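You operate a simulated robot arm through the tools that you are given. There is no shell and no other tool. Be economical: measure what you need, move in short steps, check, and stop when the job is done.

Carry out the task below with a simulated robot arm. There is one attempt and no reset: what you move stays moved.

TASK
Fit the insert that the green card names into socket 57 and check the plate.
Fine: slide the red bar to FREE first and back to HOLD before you press CHECK.

It is judged by the outcome, as a careful person would: the job done as asked, and still so three seconds after it is handed in. It fails if anything else is knocked over, pushed out of place, dropped, spilled or broken.

THE ROBOT
A 7-joint arm with a two-finger parallel gripper, fixed in place. Base frame: the origin is at the foot of the arm, x ahead of it, y to its left, z up; the work surface is at about z = 0. Lengths are in m, angles in degrees, forces in N, time in s.
With the tool pointing down near the work surface it reaches from about 0.24 to 0.62 m from the base axis. Its first joint turns from -66.0 to 66.0 degrees. Payload 2.6 kg.
Tool frame: the origin (TCP) lies between the finger pads and is the grasp point; the fingertips stand 0.03 m ahead of it; z points along the fingers, y is the line along which they close. The gripper opens to 0.094 m. The fingers are 0.028 m wide and 0.01 m thick; the gripper's body (0.05 by 0.096 m) begins 0.055 m behind the TCP.
Orientation is that of the tool frame in the base frame, as [roll, pitch, yaw] about the fixed x, y, z axes, in that order (R = Rz(yaw) Ry(pitch) Rx(roll)). With the fingers straight down and closing along the base's y, the tool's x points along the base's -x, its y along +y and its z along -z.

THE INTERFACE
- The arm moves only by the tool drive_tool. Its argument "moves" is a list that holds one entry, the list of rows, each a list of 7 numbers: the shift along the tool's x, y, z in m, then the turn, a rotation vector about the tool's x, y, z in degrees, then the opening, from 0 (shut) to 1 (fully open). In form: [[[tx, ty, tz, rx, ry, rz, grip], ...]]. A call has 1 to 20 rows; each row is the pose to reach, as a shift and turn from the pose commanded when the call began, along the tool's axes at that moment. A row lasts 0.2 s, in which the tool goes at most 0.05 m and 8.6 degrees; a call with a longer step from one row to the next is refused whole, and so is a gripper value outside its range. A pose out of reach is approached as far as the arm can. The call stops where the force on the tool passes 70 N (or 10 N more than at its start, if that is more) or the arm is blocked; 0.2 s more then pass. The fingers move at their own pace (about 0.072 m/s each) and stop on an object; they squeeze with about 40 N. The grip force told is the motor's: it shows also when the fingers shut on nothing. Time passes only in rows, and 0.2 s behind the last, so rows that repeat a pose let the fingers close. It gives the time, the measured TCP pose, the force on the tool (base axes), the opening and the grip force at its end, in the units of the frame above (readings bear some noise).
- Cameras (640 x 400 px; columns grow to the right, rows downward): "scene" is fixed at [0.0379, 0.4369, 0.5529]; the picture's right is [-0.75, -0.66, 0.00], its down [-0.43, 0.50, -0.75] and it looks along [0.49, -0.57, -0.66] (base axes); focal length 306 px, centre (320, 200). "wrist" rides on the gripper at [-0.037, 0, -0.058] in the tool frame; the picture's right is [0.00, -1.00, 0.00], its down [0.97, 0.00, -0.24] and it looks along [0.24, 0.00, 0.97] (tool axes); focal length 218 px, centre (320, 200).
- snapshot(camera): a new picture of that camera. No time passes.
- measure_at(camera, pixels): there is no depth. For up to 12 entries [column, row, z] of the newest picture of that camera ("zoom" is the newest enlarged one), the place [x, y] in the base frame at which the ray of that pixel passes the height z, good to about 0.003 m. No time passes.
- enlarge(camera, box): a new picture of the part [left, top, right, bottom] of that camera's present view, enlarged. No time passes.
- finish_job(): hands the job in; it is judged then, once.

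Work in short steps. Measure before you move; look again where a grasp or a placing could have gone wrong, and mend it. You have 80 turns and 38 pictures in all, the two below and enlarged ones among them. Open the gripper and draw the arm clear of the work before you hand the job in, unless the task says otherwise; then end with one line.

The tools are called after "Request:" as name(argument=value, ...) on one line, values as JSON. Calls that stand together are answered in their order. drive_tool: Moves the arm, as the interface text tells. Its arguments: {"type":"object","properties":{"moves":{"type":"array","items":{"type":"array","items":{"type":"array","items":{"type":"number"}}}}},"required":["moves"]} The other tools are called the same way: snapshot (camera) takes a picture; measure_at (camera, pixels) gives the place at which the rays of pixels pass given heights; enlarge (camera, box) takes an enlarged picture of a part of a camera's view; finish_job () hands the job in.

At the start:

```text
time: 0.0
position: [0.294, 0.1531, 0.3229]
tcp_rot: [-179.9, 0.0, -180.0]
contact_force: [-0.8, 0.0, 0.6]
opening: 0.0939
gripper_force: 0.1
```

scene: 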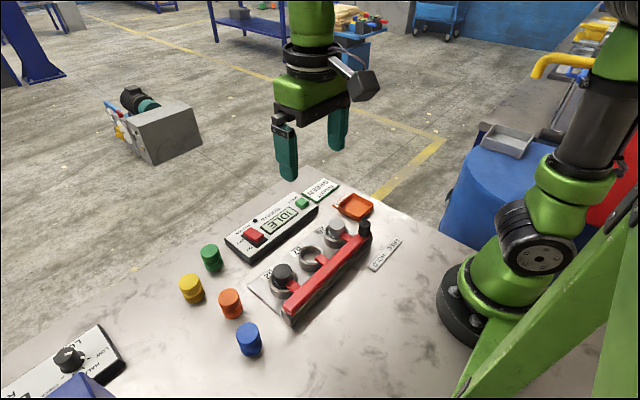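
wrist: 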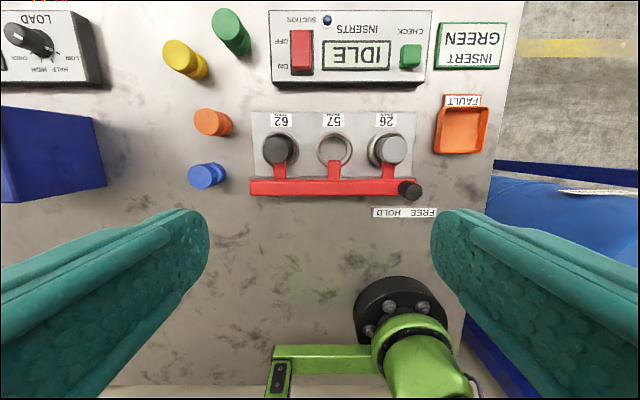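

The card reads "INSERT GREEN"; socket 57 is the middle one at about (333,148) in the wrist picture. I look closer at the plate and panel.

Request:
enlarge(camera="wrist", box=[240, 90, 500, 230])

Request:
enlarge(camera="scene", box=[170, 170, 410, 360])

Request:
enlarge(camera="wrist", box=[150, 0, 510, 200])

```text
2.46 times, centred on (370, 160) of wrist
```

zoom: 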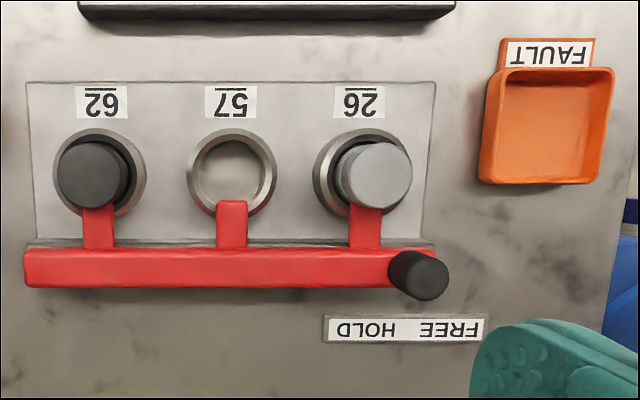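

```text
2.11 times, centred on (290, 265) of scene
```

zoom: 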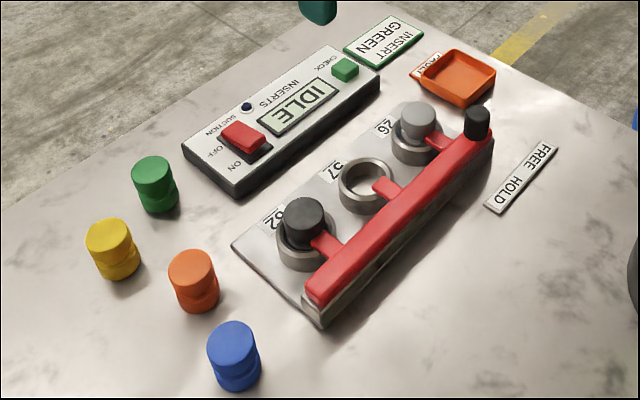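

```text
1.78 times, centred on (330, 100) of wrist
```

zoom: 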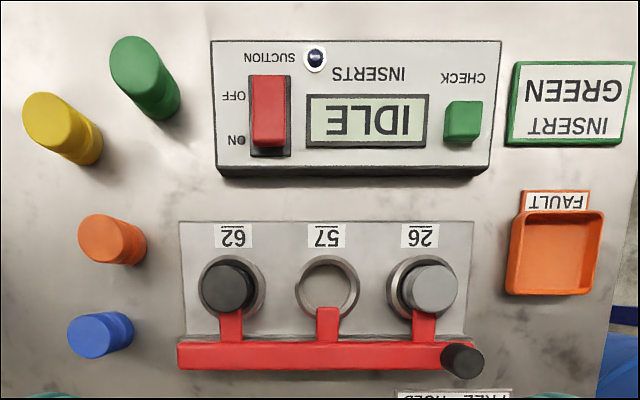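

I measure the key places from both views at several heights to triangulate.

Request:
measure_at(camera="wrist", pixels=[[226, 20, 0.04], [226, 20, 0.05], [410, 187, 0.04], [410, 187, 0.06], [334, 148, 0.01], [334, 148, 0.02], [411, 56, 0.03], [278, 149, 0.03], [386, 149, 0.03], [410, 213, 0.0], [250, 187, 0.02], [412, 187, 0.02]])

Request:
measure_at(camera="scene", pixels=[[209, 248, 0.03], [209, 248, 0.04], [209, 248, 0.05], [365, 224, 0.04], [365, 224, 0.06], [312, 255, 0.01], [312, 255, 0.02], [302, 201, 0.02], [302, 201, 0.03], [214, 270, 0.0], [364, 237, 0.02], [282, 271, 0.04]])

```text
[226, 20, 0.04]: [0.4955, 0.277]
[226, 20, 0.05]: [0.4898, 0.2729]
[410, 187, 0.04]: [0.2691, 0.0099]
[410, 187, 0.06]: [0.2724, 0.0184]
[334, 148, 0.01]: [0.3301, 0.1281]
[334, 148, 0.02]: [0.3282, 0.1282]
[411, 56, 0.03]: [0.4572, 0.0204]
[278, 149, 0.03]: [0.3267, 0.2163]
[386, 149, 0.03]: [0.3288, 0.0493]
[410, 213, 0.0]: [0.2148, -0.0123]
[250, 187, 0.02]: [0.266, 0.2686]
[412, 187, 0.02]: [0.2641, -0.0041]
```

```text
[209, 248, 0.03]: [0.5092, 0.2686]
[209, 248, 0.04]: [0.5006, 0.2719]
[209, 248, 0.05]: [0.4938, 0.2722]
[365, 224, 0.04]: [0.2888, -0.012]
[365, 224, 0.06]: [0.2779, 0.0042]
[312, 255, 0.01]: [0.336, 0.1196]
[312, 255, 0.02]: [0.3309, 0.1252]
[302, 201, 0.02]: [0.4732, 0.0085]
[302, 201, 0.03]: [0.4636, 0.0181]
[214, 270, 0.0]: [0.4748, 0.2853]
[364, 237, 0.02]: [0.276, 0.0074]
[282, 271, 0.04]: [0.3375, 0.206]
```

Knob is about (0.273, 0.017), top z≈0.06–0.07. I move above it for a closer look.

Request:
drive_tool(moves=[[[0.004, -0.03, 0.035, 0, 0, 0, 1], [0.008, -0.06, 0.07, 0, 0, 0, 1], [0.012, -0.09, 0.105, 0, 0, 0, 1], [0.016, -0.113, 0.143, 0, 0, 0, 1], [0.021, -0.136, 0.16, 0, 0, 0, 1], [0.021, -0.136, 0.16, 0, 0, 0, 1]]])

Request:
snapshot(camera="wrist")

Request:
enlarge(camera="scene", box=[240, 160, 420, 330])

```text
time: 1.4
position: [0.2721, 0.0179, 0.1617]
tcp_rot: [180.0, 0.1, -180.0]
contact_force: [0.5, -0.2, 0.8]
opening: 0.0941
gripper_force: 0.0
```

```text
32 pictures are left
```

wrist: 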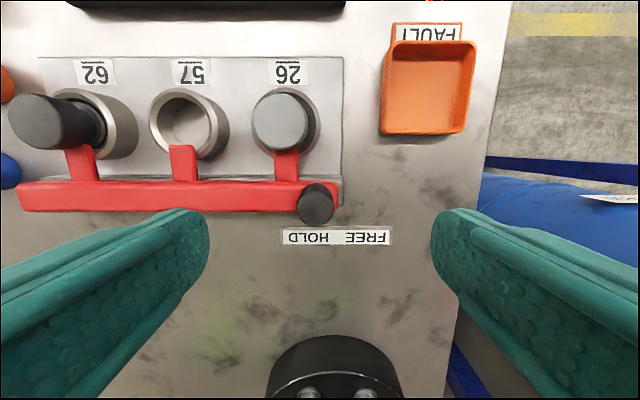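

```text
2.35 times, centred on (330, 245) of scene
```

zoom: 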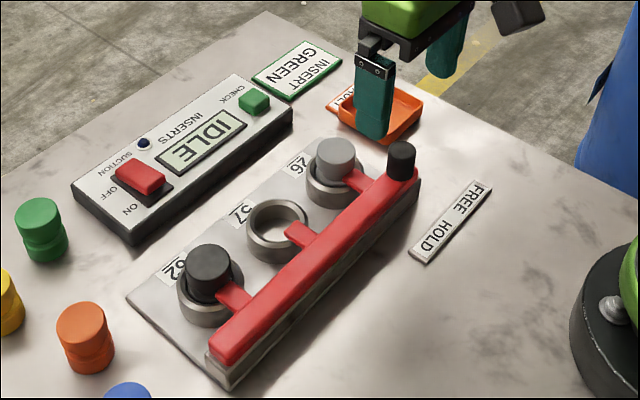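

Measure bar height by its +y end, the knob, and the label positions.

Request:
measure_at(camera="wrist", pixels=[[20, 190, 0.03], [20, 190, 0.04], [20, 190, 0.05], [318, 198, 0.05], [318, 198, 0.07], [310, 238, 0.0], [365, 238, 0.0], [186, 125, 0.02], [186, 125, 0.03], [278, 124, 0.05], [300, 203, 0.06], [333, 203, 0.06]])

Request:
measure_at(camera="zoom", pixels=[[208, 345, 0.03], [208, 345, 0.04], [208, 345, 0.05], [402, 148, 0.05], [402, 148, 0.07], [432, 238, 0.0], [471, 193, 0.0], [277, 222, 0.02], [277, 222, 0.03], [335, 148, 0.05], [397, 178, 0.03], [397, 178, 0.04]])

```text
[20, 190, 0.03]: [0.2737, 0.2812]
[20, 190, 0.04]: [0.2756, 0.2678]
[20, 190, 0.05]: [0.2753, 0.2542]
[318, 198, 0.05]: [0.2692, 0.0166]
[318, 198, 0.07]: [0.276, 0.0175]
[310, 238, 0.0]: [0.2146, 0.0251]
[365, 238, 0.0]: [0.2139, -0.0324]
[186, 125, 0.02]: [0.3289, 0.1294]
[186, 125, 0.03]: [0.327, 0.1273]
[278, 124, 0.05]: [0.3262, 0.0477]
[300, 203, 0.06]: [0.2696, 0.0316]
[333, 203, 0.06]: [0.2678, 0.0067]
```

```text
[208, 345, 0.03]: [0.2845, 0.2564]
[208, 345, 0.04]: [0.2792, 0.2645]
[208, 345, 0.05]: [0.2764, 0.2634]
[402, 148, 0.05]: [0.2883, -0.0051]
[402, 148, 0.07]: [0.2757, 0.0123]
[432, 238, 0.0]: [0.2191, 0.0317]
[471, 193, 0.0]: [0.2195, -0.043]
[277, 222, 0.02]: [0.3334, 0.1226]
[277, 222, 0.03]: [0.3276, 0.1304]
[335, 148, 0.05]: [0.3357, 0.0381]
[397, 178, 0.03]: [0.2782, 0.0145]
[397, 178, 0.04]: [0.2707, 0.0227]
```

Bar top z≈0.04, knob 0.04–0.07 at (0.273, 0.018). I descend with tips staying above the bar, then close.

Request:
drive_tool(moves=[[[-0.001, 0, 0.03, 0, 0, 0, 0.6], [-0.001, 0, 0.06, 0, 0, 0, 0.6], [-0.001, 0, 0.085, 0, 0, 0, 0.6], [-0.001, 0, 0.085, 0, 0, 0, 0.6], [-0.001, 0, 0.085, 0, 0, 0, 0], [-0.001, 0, 0.085, 0, 0, 0, 0], [-0.001, 0, 0.085, 0, 0, 0, 0], [-0.001, 0, 0.085, 0, 0, 0, 0]]])

Request:
snapshot(camera="wrist")

```text
time: 2.3
position: [0.2747, 0.019, 0.0807]
tcp_rot: [179.8, 0.0, -180.0]
contact_force: [-2.7, -2.3, 10.4]
opening: 0.0549
gripper_force: 0.1
stopped in row 4: the force on the tool passed its limit (the readings are from after the stop); the commanded pose is now the measured one
```

```text
30 pictures are left
```

wrist: 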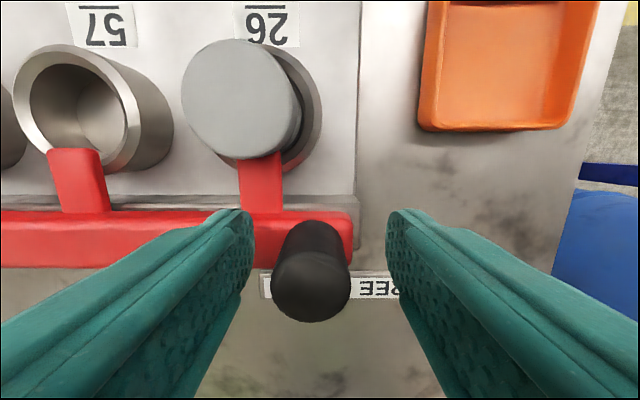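

The left fingertip touched the bar (its top is about z=0.05). I rise 4 mm and close on the knob.

Request:
drive_tool(moves=[[[0, 0, -0.004, 0, 0, 0, 0.58], [0, 0, -0.004, 0, 0, 0, 0.3], [0, 0, -0.004, 0, 0, 0, 0], [0, 0, -0.004, 0, 0, 0, 0], [0, 0, -0.004, 0, 0, 0, 0]]])

Request:
enlarge(camera="scene", box=[260, 140, 420, 300])

```text
time: 3.5
position: [0.2744, 0.0185, 0.0839]
tcp_rot: [179.7, -0.1, 179.9]
contact_force: [-18.5, 2.6, 43.6]
opening: 0.0259
gripper_force: 45.4
```

```text
2.50 times, centred on (340, 220) of scene
```

zoom: 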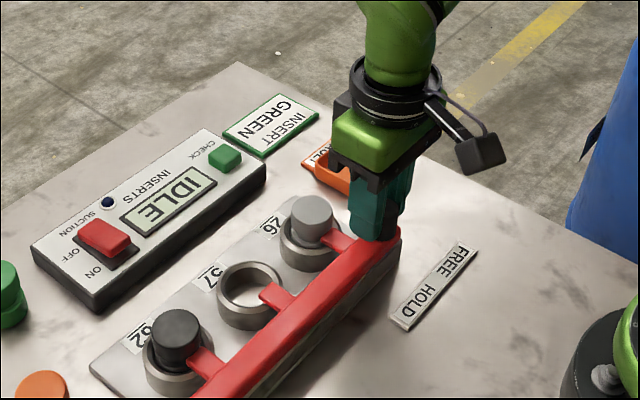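

Force z is 44 N, so fingers are probably bearing on the bar. I reopen slightly, rise 5 mm and re-grip.

Request:
drive_tool(moves=[[[0, 0, 0, 0, 0, 0, 0.45], [0, 0, -0.005, 0, 0, 0, 0.45], [0, 0, -0.005, 0, 0, 0, 0.45]]])

Request:
drive_tool(moves=[[[0, 0, 0, 0, 0, 0, 0.2], [0, 0, 0, 0, 0, 0, 0], [0, 0, 0, 0, 0, 0, 0], [0, 0, 0, 0, 0, 0, 0]]])

```text
time: 4.3
position: [0.274, 0.0187, 0.0886]
tcp_rot: [179.8, -0.1, -179.9]
contact_force: [-0.1, 1.1, 0.3]
opening: 0.0424
gripper_force: 0.1
```

```text
time: 5.3
position: [0.274, 0.0179, 0.0876]
tcp_rot: [179.8, 0.0, 179.9]
contact_force: [1.5, 1.9, -3.9]
opening: 0.0254
gripper_force: 45.2
```

Clean grip now (opening 0.025, small forces). I slide toward −y (FREE) in small steps.

Request:
drive_tool(moves=[[[0, -0.008, 0, 0, 0, 0, 0], [0, -0.016, 0, 0, 0, 0, 0], [0, -0.024, 0, 0, 0, 0, 0], [0, -0.032, 0, 0, 0, 0, 0], [0, -0.038, 0, 0, 0, 0, 0]]])

Request:
enlarge(camera="scene", box=[240, 140, 420, 320])

```text
time: 6.5
position: [0.2746, -0.0211, 0.0897]
tcp_rot: [179.8, 0.1, -180.0]
contact_force: [-0.3, -2.3, 5.6]
opening: 0.0252
gripper_force: 45.4
```

```text
2.22 times, centred on (330, 230) of scene
```

zoom: 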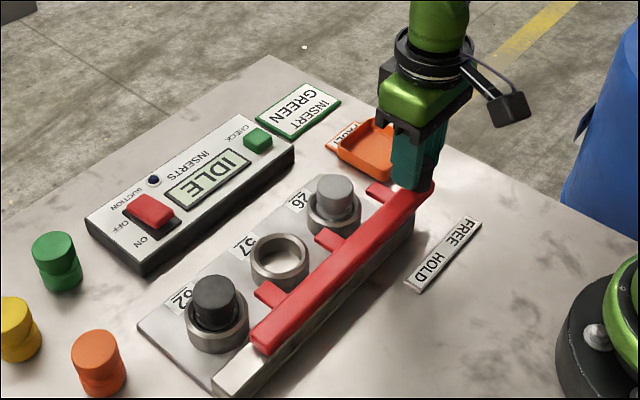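

The bar slides freely; knob at y≈−0.021. Continue until it meets its stop, carefully.

Request:
drive_tool(moves=[[[0, -0.005, 0, 0, 0, 0, 0], [0, -0.01, 0, 0, 0, 0, 0], [0, -0.014, 0, 0, 0, 0, 0]]])

```text
time: 7.2
position: [0.2748, -0.022, 0.0877]
tcp_rot: [179.1, -0.2, -179.5]
contact_force: [-0.1, 7.5, 0.0]
opening: 0.0257
gripper_force: 44.8
stopped in row 3: the force on the tool passed its limit (the readings are from after the stop); the commanded pose is now the measured one
```

It hit its end stop: travel 0.040 m, so it is at FREE. I release and rise, then look.

Request:
drive_tool(moves=[[[0, 0, 0, 0, 0, 0, 0.5], [0, 0, 0, 0, 0, 0, 0.5], [0, 0, -0.04, 0, 0, 0, 0.5], [0, 0, -0.08, 0, 0, 0, 0.6], [0, 0, -0.12, 0, 0, 0, 0.6]]])

Request:
snapshot(camera="wrist")

```text
time: 8.4
position: [0.2739, -0.0228, 0.2079]
tcp_rot: [179.2, -0.2, -179.7]
contact_force: [0.8, -0.3, -0.4]
opening: 0.0563
gripper_force: 0.0
```

```text
27 pictures are left
```

wrist: 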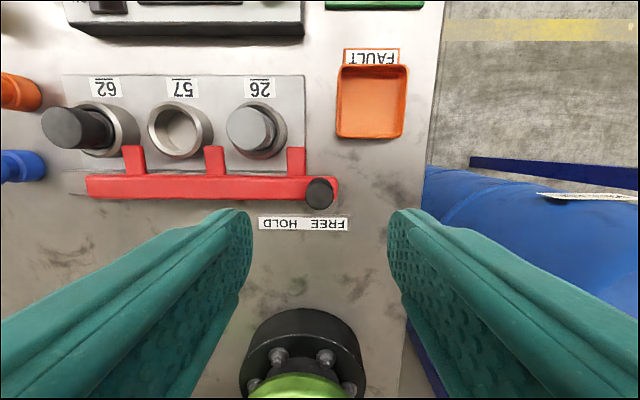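

The bar is at FREE. I travel above the green insert at about (0.49, 0.27) for a closer look.

Request:
drive_tool(moves=[[[-0.02, 0.03, 0, 0.8, 0, 0.3, 0.8], [-0.04, 0.062, 0, 0.8, 0, 0.3, 0.8], [-0.062, 0.095, 0, 0.8, 0, 0.3, 0.8], [-0.084, 0.128, 0, 0.8, 0, 0.3, 0.8], [-0.106, 0.161, 0, 0.8, 0, 0.3, 0.8], [-0.128, 0.194, 0, 0.8, 0, 0.3, 0.8], [-0.15, 0.227, 0, 0.8, 0, 0.3, 0.8], [-0.172, 0.26, 0, 0.8, 0, 0.3, 0.8], [-0.194, 0.293, 0, 0.8, 0, 0.3, 0.8], [-0.194, 0.293, 0, 0.8, 0, 0.3, 0.8]]])

Request:
snapshot(camera="wrist")

```text
time: 10.6
position: [0.466, 0.2694, 0.213]
tcp_rot: [179.9, -0.1, -179.8]
contact_force: [0.1, 0.0, 0.1]
opening: 0.075
gripper_force: 0.1
```

```text
26 pictures are left
```

wrist: 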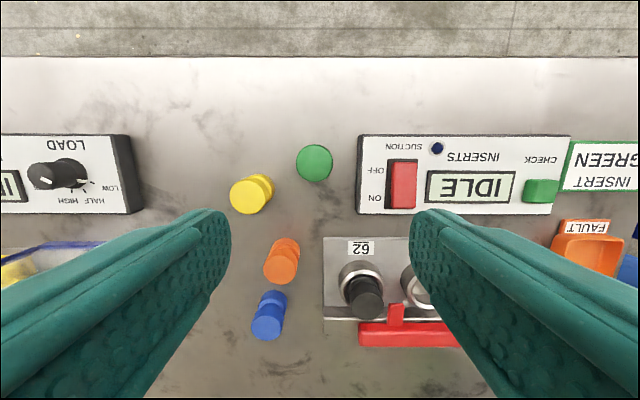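

Request:
measure_at(camera="wrist", pixels=[[314, 162, 0.05], [314, 162, 0.04], [333, 162, 0.05], [296, 162, 0.05], [314, 144, 0.05], [314, 180, 0.05], [250, 197, 0.05], [358, 175, 0.03], [247, 200, 0.04], [541, 186, 0.03]])

Request:
enlarge(camera="scene", box=[160, 220, 280, 310])

```text
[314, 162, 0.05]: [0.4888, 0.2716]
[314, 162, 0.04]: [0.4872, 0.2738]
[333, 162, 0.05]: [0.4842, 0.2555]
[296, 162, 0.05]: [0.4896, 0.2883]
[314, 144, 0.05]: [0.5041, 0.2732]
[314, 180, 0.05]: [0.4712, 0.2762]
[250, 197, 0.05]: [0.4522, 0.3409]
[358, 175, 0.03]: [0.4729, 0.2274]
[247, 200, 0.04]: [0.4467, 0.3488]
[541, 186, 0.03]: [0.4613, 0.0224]
```

```text
4.44 times, centred on (220, 265) of scene
```

zoom: 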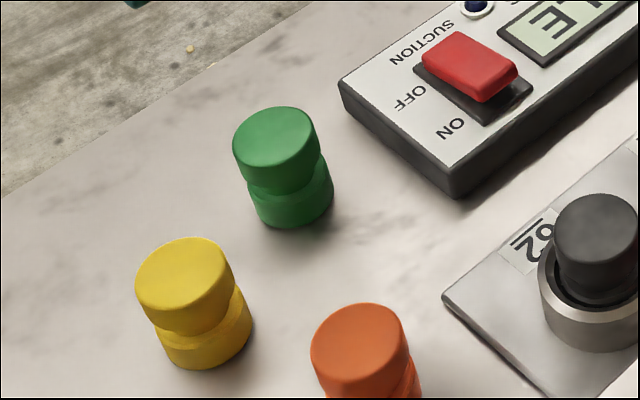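

Green insert top centre ≈(0.489, 0.272), z≈0.05, diameter ≈0.034. I descend with a 0.056 opening, tips at about z=0.034 on its upper cap.

Request:
drive_tool(moves=[[[-0.023, 0.003, 0.03, 0, 0, 0, 0.6], [-0.023, 0.003, 0.07, 0, 0, 0, 0.6], [-0.023, 0.003, 0.1, 0, 0, 0, 0.6], [-0.023, 0.003, 0.125, 0, 0, 0, 0.6], [-0.023, 0.003, 0.125, 0, 0, 0, 0.6]]])

Request:
snapshot(camera="wrist")

Request:
enlarge(camera="scene", box=[150, 180, 290, 290])

```text
time: 11.8
position: [0.4889, 0.2719, 0.0865]
tcp_rot: [180.0, -0.2, -179.9]
contact_force: [1.0, 0.1, -0.7]
opening: 0.0562
gripper_force: 0.1
```

```text
24 pictures are left
```

wrist: 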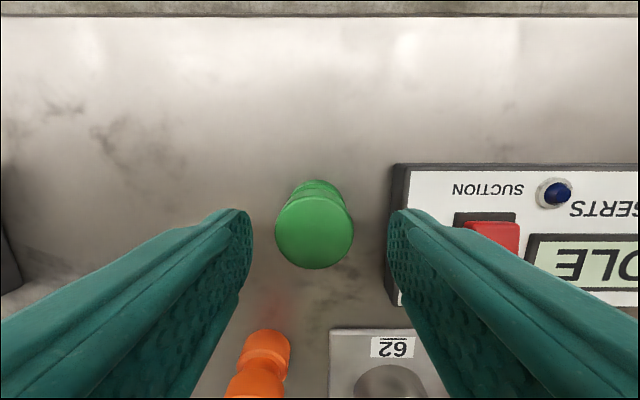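

```text
3.64 times, centred on (220, 235) of scene
```

zoom: 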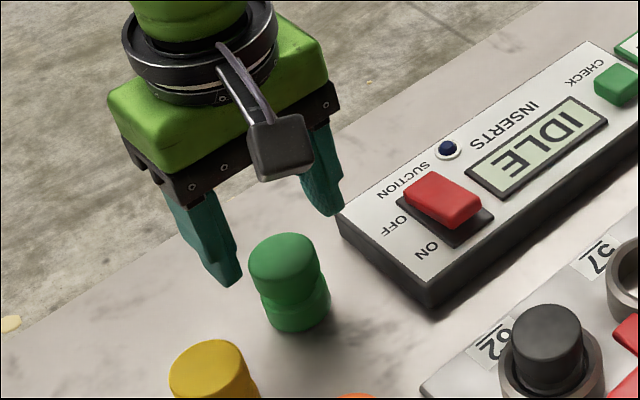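

Insert centred at (314,230), aligned with the fingers; both fingers clear of the panel. Descend 23 mm and close.

Request:
drive_tool(moves=[[[0, 0.001, 0.012, 0, 0, 0, 0.6], [0, 0.001, 0.023, 0, 0, 0, 0.6], [0, 0.001, 0.023, 0, 0, 0, 0.6], [0, 0.001, 0.023, 0, 0, 0, 0], [0, 0.001, 0.023, 0, 0, 0, 0], [0, 0.001, 0.023, 0, 0, 0, 0], [0, 0.001, 0.023, 0, 0, 0, 0]]])

Request:
enlarge(camera="scene", box=[150, 180, 290, 290])

```text
time: 13.4
position: [0.4892, 0.2739, 0.0641]
tcp_rot: [179.9, -0.3, -179.9]
contact_force: [-0.5, -0.2, 0.3]
opening: 0.0363
gripper_force: 40.5
```

```text
3.64 times, centred on (220, 235) of scene
```

zoom: 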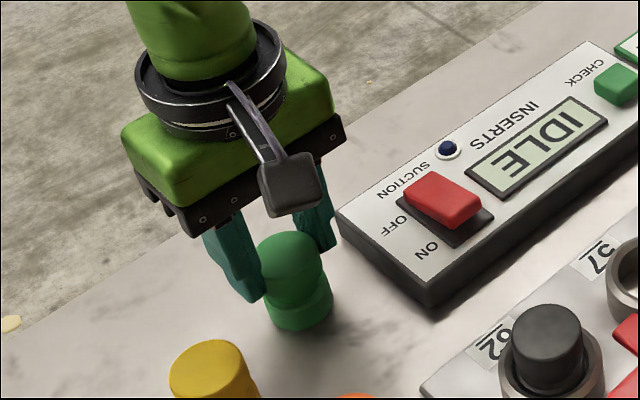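

Gripped (0.036 wide). Lift 0.1 and carry to above socket 57.

Request:
drive_tool(moves=[[[0, 0, -0.035, 0, 0, 0, 0], [0, 0, -0.07, 0, 0, 0, 0], [0, 0, -0.105, 0, 0, 0, 0], [0.02, -0.02, -0.105, 0, 0, 0, 0], [0.045, -0.045, -0.105, 0, 0, 0, 0], [0.07, -0.065, -0.105, 0, 0, 0, 0], [0.095, -0.09, -0.105, 0, 0, 0, 0], [0.12, -0.112, -0.105, 0, 0, 0, 0], [0.145, -0.13, -0.105, 0, 0, 0, 0], [0.161, -0.145, -0.105, 0, 0, 0, 0], [0.161, -0.145, -0.105, 0, 0, 0, 0]]])

Request:
snapshot(camera="wrist")

Request:
enlarge(camera="scene", box=[230, 140, 410, 310])

```text
time: 15.8
position: [0.3292, 0.1275, 0.1685]
tcp_rot: [179.9, 0.0, -179.9]
contact_force: [-0.7, -0.4, 0.5]
opening: 0.0361
gripper_force: 40.2
```

```text
21 pictures are left
```

wrist: 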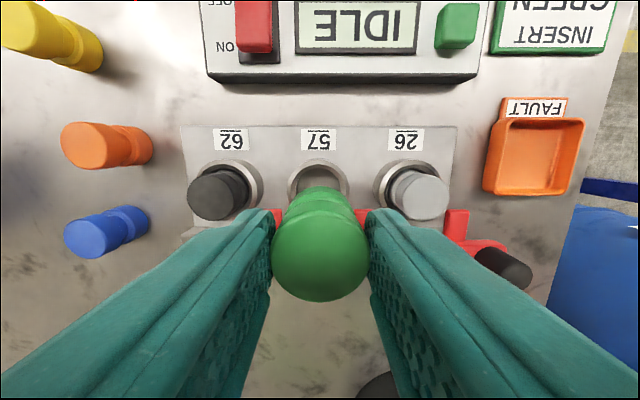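

```text
2.35 times, centred on (320, 225) of scene
```

zoom: 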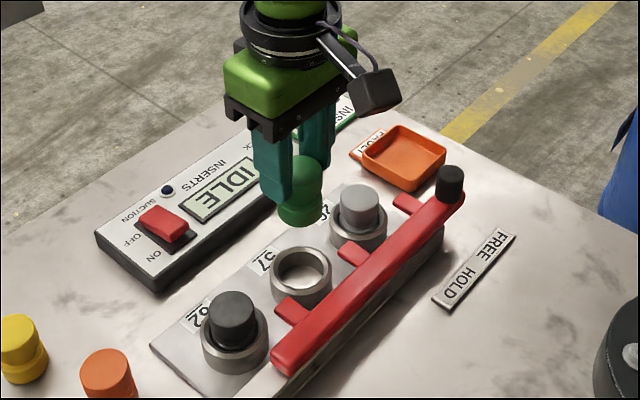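

Insert sits centred in the fingers. Refine the socket rim's centre and the insert's bottom position in the pictures.

Request:
measure_at(camera="zoom", pixels=[[302, 271, 0.025], [302, 271, 0.03], [302, 271, 0.035], [234, 307, 0.06], [234, 307, 0.065], [360, 197, 0.065]])

Request:
measure_at(camera="wrist", pixels=[[288, 183, 0.03], [350, 183, 0.03], [319, 158, 0.03], [320, 253, 0.155], [216, 197, 0.065], [421, 197, 0.065]])

Request:
enlarge(camera="wrist", box=[170, 120, 470, 310])

```text
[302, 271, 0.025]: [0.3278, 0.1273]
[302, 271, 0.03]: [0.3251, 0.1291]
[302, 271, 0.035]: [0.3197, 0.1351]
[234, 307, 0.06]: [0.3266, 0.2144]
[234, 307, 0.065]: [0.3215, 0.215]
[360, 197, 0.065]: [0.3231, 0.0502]
```

```text
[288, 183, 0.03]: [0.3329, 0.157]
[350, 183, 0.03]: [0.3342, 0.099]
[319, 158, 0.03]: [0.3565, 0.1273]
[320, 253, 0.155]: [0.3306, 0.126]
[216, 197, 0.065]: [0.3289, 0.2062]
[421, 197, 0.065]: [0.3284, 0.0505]
```

```text
2.11 times, centred on (320, 215) of wrist
```

zoom: 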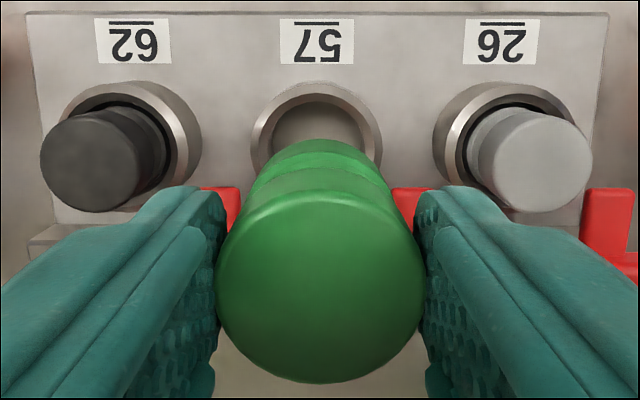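

Socket 57 centre ≈(0.328, 0.128). Descend until the insert's bottom is just above the rim and look.

Request:
drive_tool(moves=[[[0.001, 0.0007, 0.03, 0, 0, 0, 0], [0.001, 0.0007, 0.055, 0, 0, 0, 0], [0.001, 0.0007, 0.066, 0, 0, 0, 0], [0.001, 0.0007, 0.066, 0, 0, 0, 0]]])

Request:
enlarge(camera="scene", box=[250, 180, 370, 300])

Request:
enlarge(camera="wrist", box=[170, 120, 470, 310])

```text
time: 16.8
position: [0.3291, 0.1294, 0.1027]
tcp_rot: [179.8, -0.1, -179.9]
contact_force: [0.5, 1.1, 0.1]
opening: 0.0361
gripper_force: 39.9
```

```text
3.33 times, centred on (310, 240) of scene
```

zoom: 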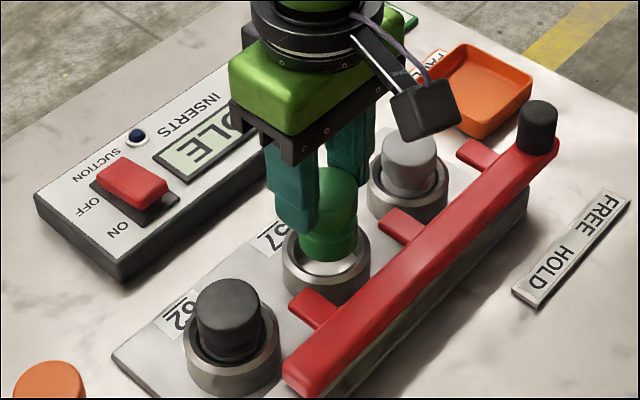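

```text
2.11 times, centred on (320, 215) of wrist
```

zoom: 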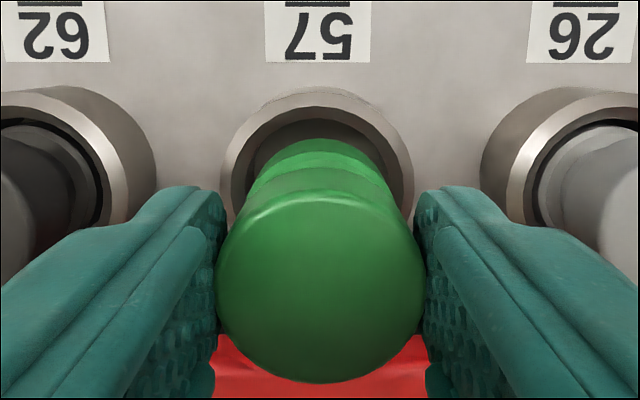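

The insert lines up over the socket bore. Continue down gently.

Request:
drive_tool(moves=[[[0.001, 0, 0.006, 0, 0, 0, 0], [0.001, 0, 0.012, 0, 0, 0, 0], [0.001, 0, 0.018, 0, 0, 0, 0], [0.001, 0, 0.018, 0, 0, 0, 0]]])

Request:
enlarge(camera="scene", box=[250, 180, 370, 300])

```text
time: 17.8
position: [0.3298, 0.1307, 0.0878]
tcp_rot: [179.6, 0.3, -179.9]
contact_force: [9.9, -3.3, 34.0]
opening: 0.0365
gripper_force: 39.8
```

```text
3.33 times, centred on (310, 240) of scene
```

zoom: 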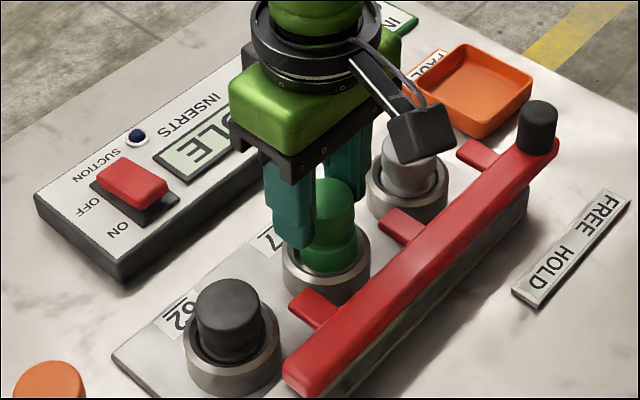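

34 N upward with a push of +x, −y: the edge is on the chamfer. Ease up 4 mm, shift +x 3 mm and −y 1.5 mm, and try again.

Request:
drive_tool(moves=[[[0, 0, -0.004, 0, 0, 0, 0], [-0.003, -0.0015, -0.004, 0, 0, 0, 0], [-0.003, -0.0015, -0.004, 0, 0, 0, 0]]])

Request:
drive_tool(moves=[[[0, 0, 0.004, 0, 0, 0, 0], [0, 0, 0.007, 0, 0, 0, 0], [0, 0, 0.01, 0, 0, 0, 0], [0, 0, 0.01, 0, 0, 0, 0]]])

```text
time: 18.6
position: [0.3287, 0.1278, 0.088]
tcp_rot: [179.9, -0.3, -179.9]
contact_force: [-0.4, 5.9, -1.5]
opening: 0.0364
gripper_force: 40.3
```

```text
time: 19.6
position: [0.33, 0.1278, 0.0791]
tcp_rot: [180.0, -0.1, 180.0]
contact_force: [3.8, 5.3, 0.2]
opening: 0.0362
gripper_force: 39.4
```

It slipped in (z 0.079, no vertical force). Continue down until it bottoms.

Request:
drive_tool(moves=[[[0, 0.0005, 0.004, 0, 0, 0, 0], [0, 0.0005, 0.008, 0, 0, 0, 0], [0, 0.0005, 0.008, 0, 0, 0, 0]]])

Request:
enlarge(camera="scene", box=[250, 180, 370, 300])

```text
time: 20.4
position: [0.3291, 0.1278, 0.0699]
tcp_rot: [179.9, -0.1, -179.8]
contact_force: [5.5, 4.0, 1.1]
opening: 0.0363
gripper_force: 40.5
```

```text
3.33 times, centred on (310, 240) of scene
```

zoom: 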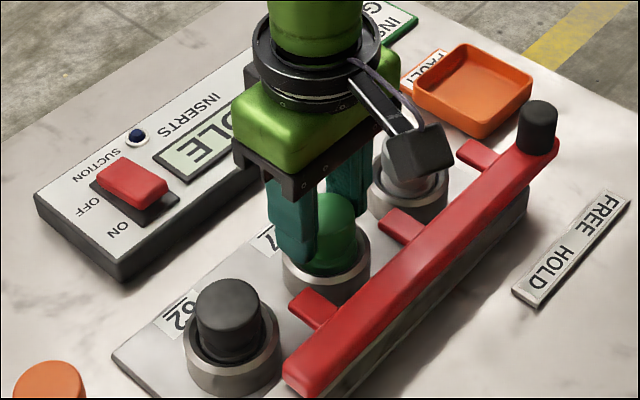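

Insert bottom now z≈0.006, still no vertical force. Another few mm.

Request:
drive_tool(moves=[[[0, 0, 0.002, 0, 0, 0, 0], [0, 0, 0.004, 0, 0, 0, 0], [0, 0, 0.004, 0, 0, 0, 0]]])

Request:
enlarge(camera="wrist", box=[140, 120, 500, 340])

```text
time: 21.2
position: [0.3297, 0.1278, 0.0684]
tcp_rot: [179.8, 0.0, -179.9]
contact_force: [-6.4, -0.8, 34.8]
opening: 0.0364
gripper_force: 39.6
```

```text
1.78 times, centred on (320, 230) of wrist
```

zoom: 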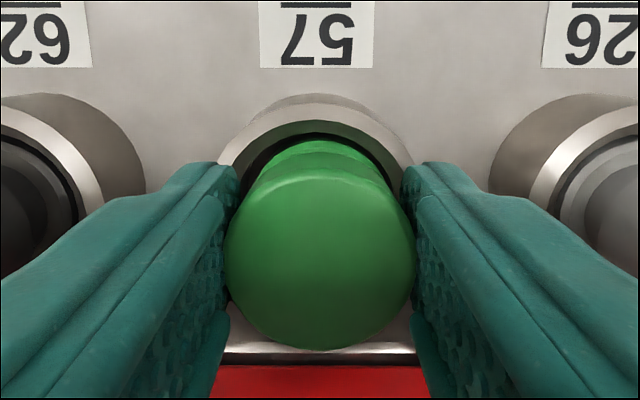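

Bottomed at TCP 0.0684 (35 N). Relieve, open slightly, rise straight, and compare with its neighbours.

Request:
drive_tool(moves=[[[0, 0, -0.003, 0, 0, 0, 0], [0, 0, -0.003, 0, 0, 0, 0.55], [0, 0, -0.003, 0, 0, 0, 0.55], [0, 0, -0.035, 0, 0, 0, 0.55], [0, 0, -0.075, 0, 0, 0, 0.55], [0, 0, -0.115, 0, 0, 0, 0.55]]])

Request:
enlarge(camera="scene", box=[230, 170, 370, 310])

Request:
snapshot(camera="wrist")

```text
time: 22.6
position: [0.3281, 0.1269, 0.1835]
tcp_rot: [179.9, -0.2, -179.9]
contact_force: [0.8, 0.1, -0.6]
opening: 0.0514
gripper_force: 0.1
```

```text
2.86 times, centred on (300, 240) of scene
```

zoom: 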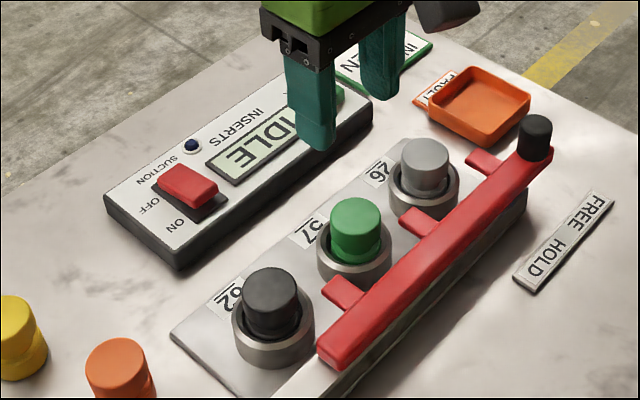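

```text
12 pictures are left
```

wrist: 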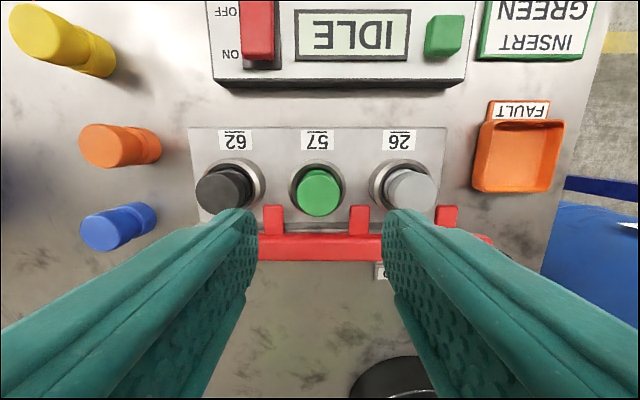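

Green is seated level with its neighbours. Now return to the knob at (0.274, −0.022) and grip it as before at z≈0.0885.

Request:
drive_tool(moves=[[[0.014, -0.037, 0, 0, 0, 0, 0.55], [0.028, -0.075, 0, 0, 0, 0, 0.55], [0.042, -0.112, 0, 0, 0, 0, 0.55], [0.054, -0.149, 0, 0, 0, 0, 0.55], [0.054, -0.149, 0.04, 0, 0, 0, 0.55], [0.054, -0.149, 0.075, 0, 0, 0, 0.55], [0.054, -0.149, 0.095, 0, 0, 0, 0.55], [0.054, -0.149, 0.095, 0, 0, 0, 0.55], [0.054, -0.149, 0.095, 0, 0, 0, 0], [0.054, -0.149, 0.095, 0, 0, 0, 0], [0.054, -0.149, 0.095, 0, 0, 0, 0], [0.054, -0.149, 0.095, 0, 0, 0, 0]]])

```text
time: 25.2
position: [0.2758, -0.0214, 0.0878]
tcp_rot: [179.8, -0.2, -179.9]
contact_force: [3.6, -2.2, -13.1]
opening: 0.025
gripper_force: 44.1
```

Knob gripped (0.025). Slide +y back to HOLD at y≈0.018.

Request:
drive_tool(moves=[[[0, 0.007, 0, 0, 0, 0, 0], [0, 0.014, 0, 0, 0, 0, 0], [0, 0.021, 0, 0, 0, 0, 0], [0, 0.028, 0, 0, 0, 0, 0], [0, 0.034, 0, 0, 0, 0, 0], [0, 0.039, 0, 0, 0, 0, 0], [0, 0.039, 0, 0, 0, 0, 0]]])

Request:
enlarge(camera="scene", box=[230, 170, 390, 310])

```text
time: 26.8
position: [0.2751, 0.0184, 0.0879]
tcp_rot: [179.9, -0.1, -180.0]
contact_force: [9.3, 1.0, -14.8]
opening: 0.0253
gripper_force: 44.8
```

```text
2.86 times, centred on (310, 240) of scene
```

zoom: 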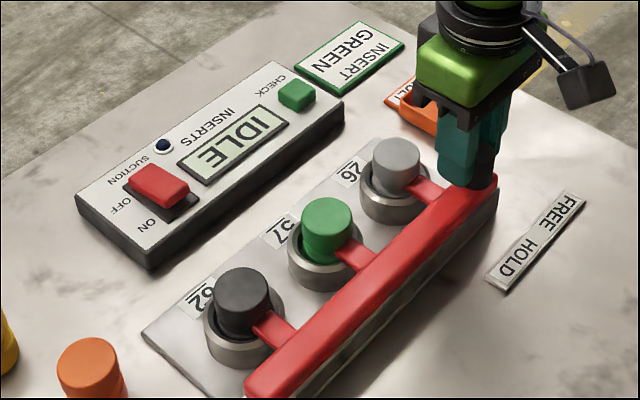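

Tabs sit in the grooves. A small nudge to confirm the end stop, then release and rise.

Request:
drive_tool(moves=[[[0, 0.003, 0, 0, 0, 0, 0], [0, 0.003, 0, 0, 0, 0, 0]]])

Request:
drive_tool(moves=[[[0, 0, 0, 0, 0, 0, 0.5], [0, 0, 0, 0, 0, 0, 0.5], [0, 0, -0.04, 0, 0, 0, 0.5], [0, 0, -0.08, 0, 0, 0, 0.3], [0, 0, -0.12, 0, 0, 0, 0]]])

```text
time: 27.4
position: [0.2757, 0.0199, 0.0873]
tcp_rot: [-179.9, -0.2, -179.9]
contact_force: [3.8, -6.2, -7.8]
opening: 0.0252
gripper_force: 45.8
```

```text
time: 28.6
position: [0.2772, 0.0203, 0.205]
tcp_rot: [180.0, -0.2, 180.0]
contact_force: [0.4, -0.3, 0.2]
opening: 0.0
gripper_force: 23.4
```

Bar at HOLD stop. Gripper shut; move above the CHECK button at about (0.46, 0.02).

Request:
drive_tool(moves=[[[-0.04, 0, 0, 0, 0, 0, 0], [-0.08, 0, 0, 0, 0, 0, 0], [-0.12, 0, 0, 0, 0, 0, 0], [-0.16, 0, 0.03, 0, 0, 0, 0], [-0.18, 0, 0.065, 0, 0, 0, 0], [-0.18, 0, 0.085, 0, 0, 0, 0], [-0.18, 0, 0.085, 0, 0, 0, 0]]])

Request:
snapshot(camera="wrist")

Request:
enlarge(camera="scene", box=[230, 150, 390, 310])

```text
time: 30.2
position: [0.4551, 0.0204, 0.1227]
tcp_rot: [180.0, -0.2, -180.0]
contact_force: [-0.2, -0.1, -0.8]
opening: 0.0001
gripper_force: 32.9
```

```text
10 pictures are left
```

wrist: 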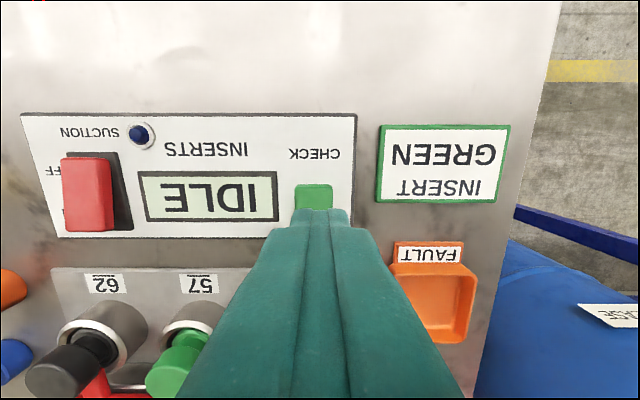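

```text
2.50 times, centred on (310, 230) of scene
```

zoom: 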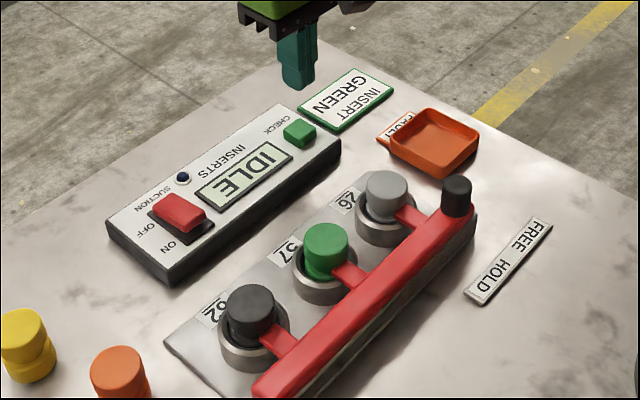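

Request:
measure_at(camera="wrist", pixels=[[296, 186, 0.04], [333, 186, 0.04], [314, 184, 0.04], [356, 240, 0.03]])

Request:
measure_at(camera="zoom", pixels=[[299, 130, 0.03], [299, 130, 0.035], [299, 130, 0.04]])

```text
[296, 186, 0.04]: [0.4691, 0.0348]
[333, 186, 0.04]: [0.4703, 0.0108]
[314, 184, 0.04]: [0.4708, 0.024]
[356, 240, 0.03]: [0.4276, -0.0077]
```

```text
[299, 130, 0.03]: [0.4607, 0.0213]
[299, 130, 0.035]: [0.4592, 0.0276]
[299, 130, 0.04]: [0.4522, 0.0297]
```

Button centre ≈(0.459, 0.0225), top ≈0.037. Lower to just above, then press slowly.

Request:
drive_tool(moves=[[[-0.004, 0.002, 0.025, 0, 0, 0, 0], [-0.004, 0.002, 0.045, 0, 0, 0, 0], [-0.004, 0.002, 0.052, 0, 0, 0, 0], [-0.004, 0.002, 0.055, 0, 0, 0, 0]]])

```text
time: 31.2
position: [0.4604, 0.0231, 0.0688]
tcp_rot: [179.9, -0.1, -179.9]
contact_force: [0.5, 0.0, 0.7]
opening: 0.0
gripper_force: 33.0
```

Request:
drive_tool(moves=[[[0, 0, 0.002, 0, 0, 0, 0], [0, 0, 0.004, 0, 0, 0, 0], [0, 0, 0.004, 0, 0, 0, 0]]])

Request:
enlarge(camera="scene", box=[230, 150, 370, 250])

```text
time: 32.0
position: [0.46, 0.0232, 0.0638]
tcp_rot: [179.9, 0.0, -179.9]
contact_force: [2.4, -1.4, 5.4]
opening: 0.0
gripper_force: 33.3
```

```text
4.00 times, centred on (300, 200) of scene
```

zoom: 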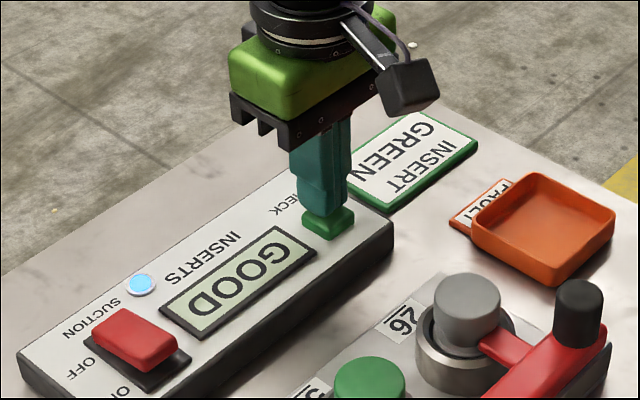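

Display reads GOOD. Withdraw and check the state after release.

Request:
drive_tool(moves=[[[0, 0, -0.03, 0, 0, 0, 0], [0, 0, -0.07, 0, 0, 0, 0.3], [0, 0, -0.11, 0, 0, 0, 0.6], [0.0, 0, -0.15, 0, 0, 0, 1], [0.0, 0, -0.17, 0, 0, 0, 1], [0.0, 0, -0.17, 0, 0, 0, 1]]])

Request:
enlarge(camera="scene", box=[170, 150, 410, 350])

Request:
snapshot(camera="wrist")

```text
time: 33.4
position: [0.4598, 0.022, 0.2348]
tcp_rot: [179.9, -0.2, -179.9]
contact_force: [-0.2, 0.4, -0.3]
opening: 0.0939
gripper_force: 0.0
```

```text
2.00 times, centred on (290, 250) of scene
```

zoom: 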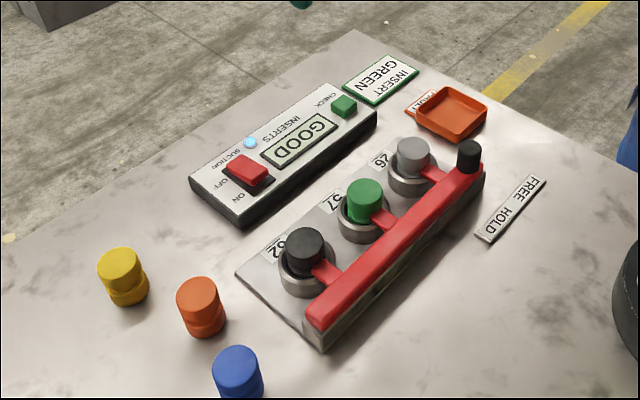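

```text
6 pictures are left
```

wrist: 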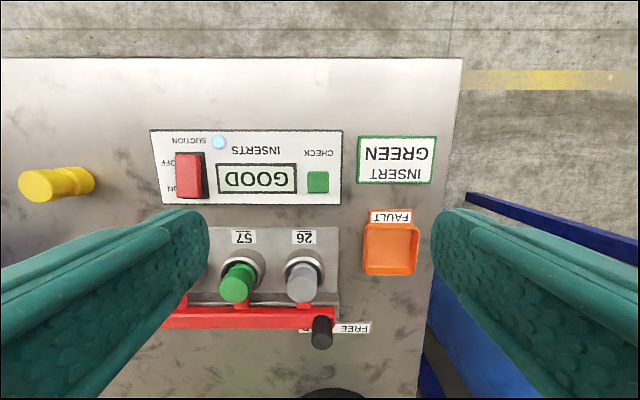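

The display stays at GOOD, the green insert is in 57, the bar is at HOLD, nothing else has moved and the arm is clear. I hand in.

Request:
finish_job()

```text
The job is handed in.
```

The green insert is seated in socket 57, the red bar is back at HOLD, and the plate check reads GOOD.
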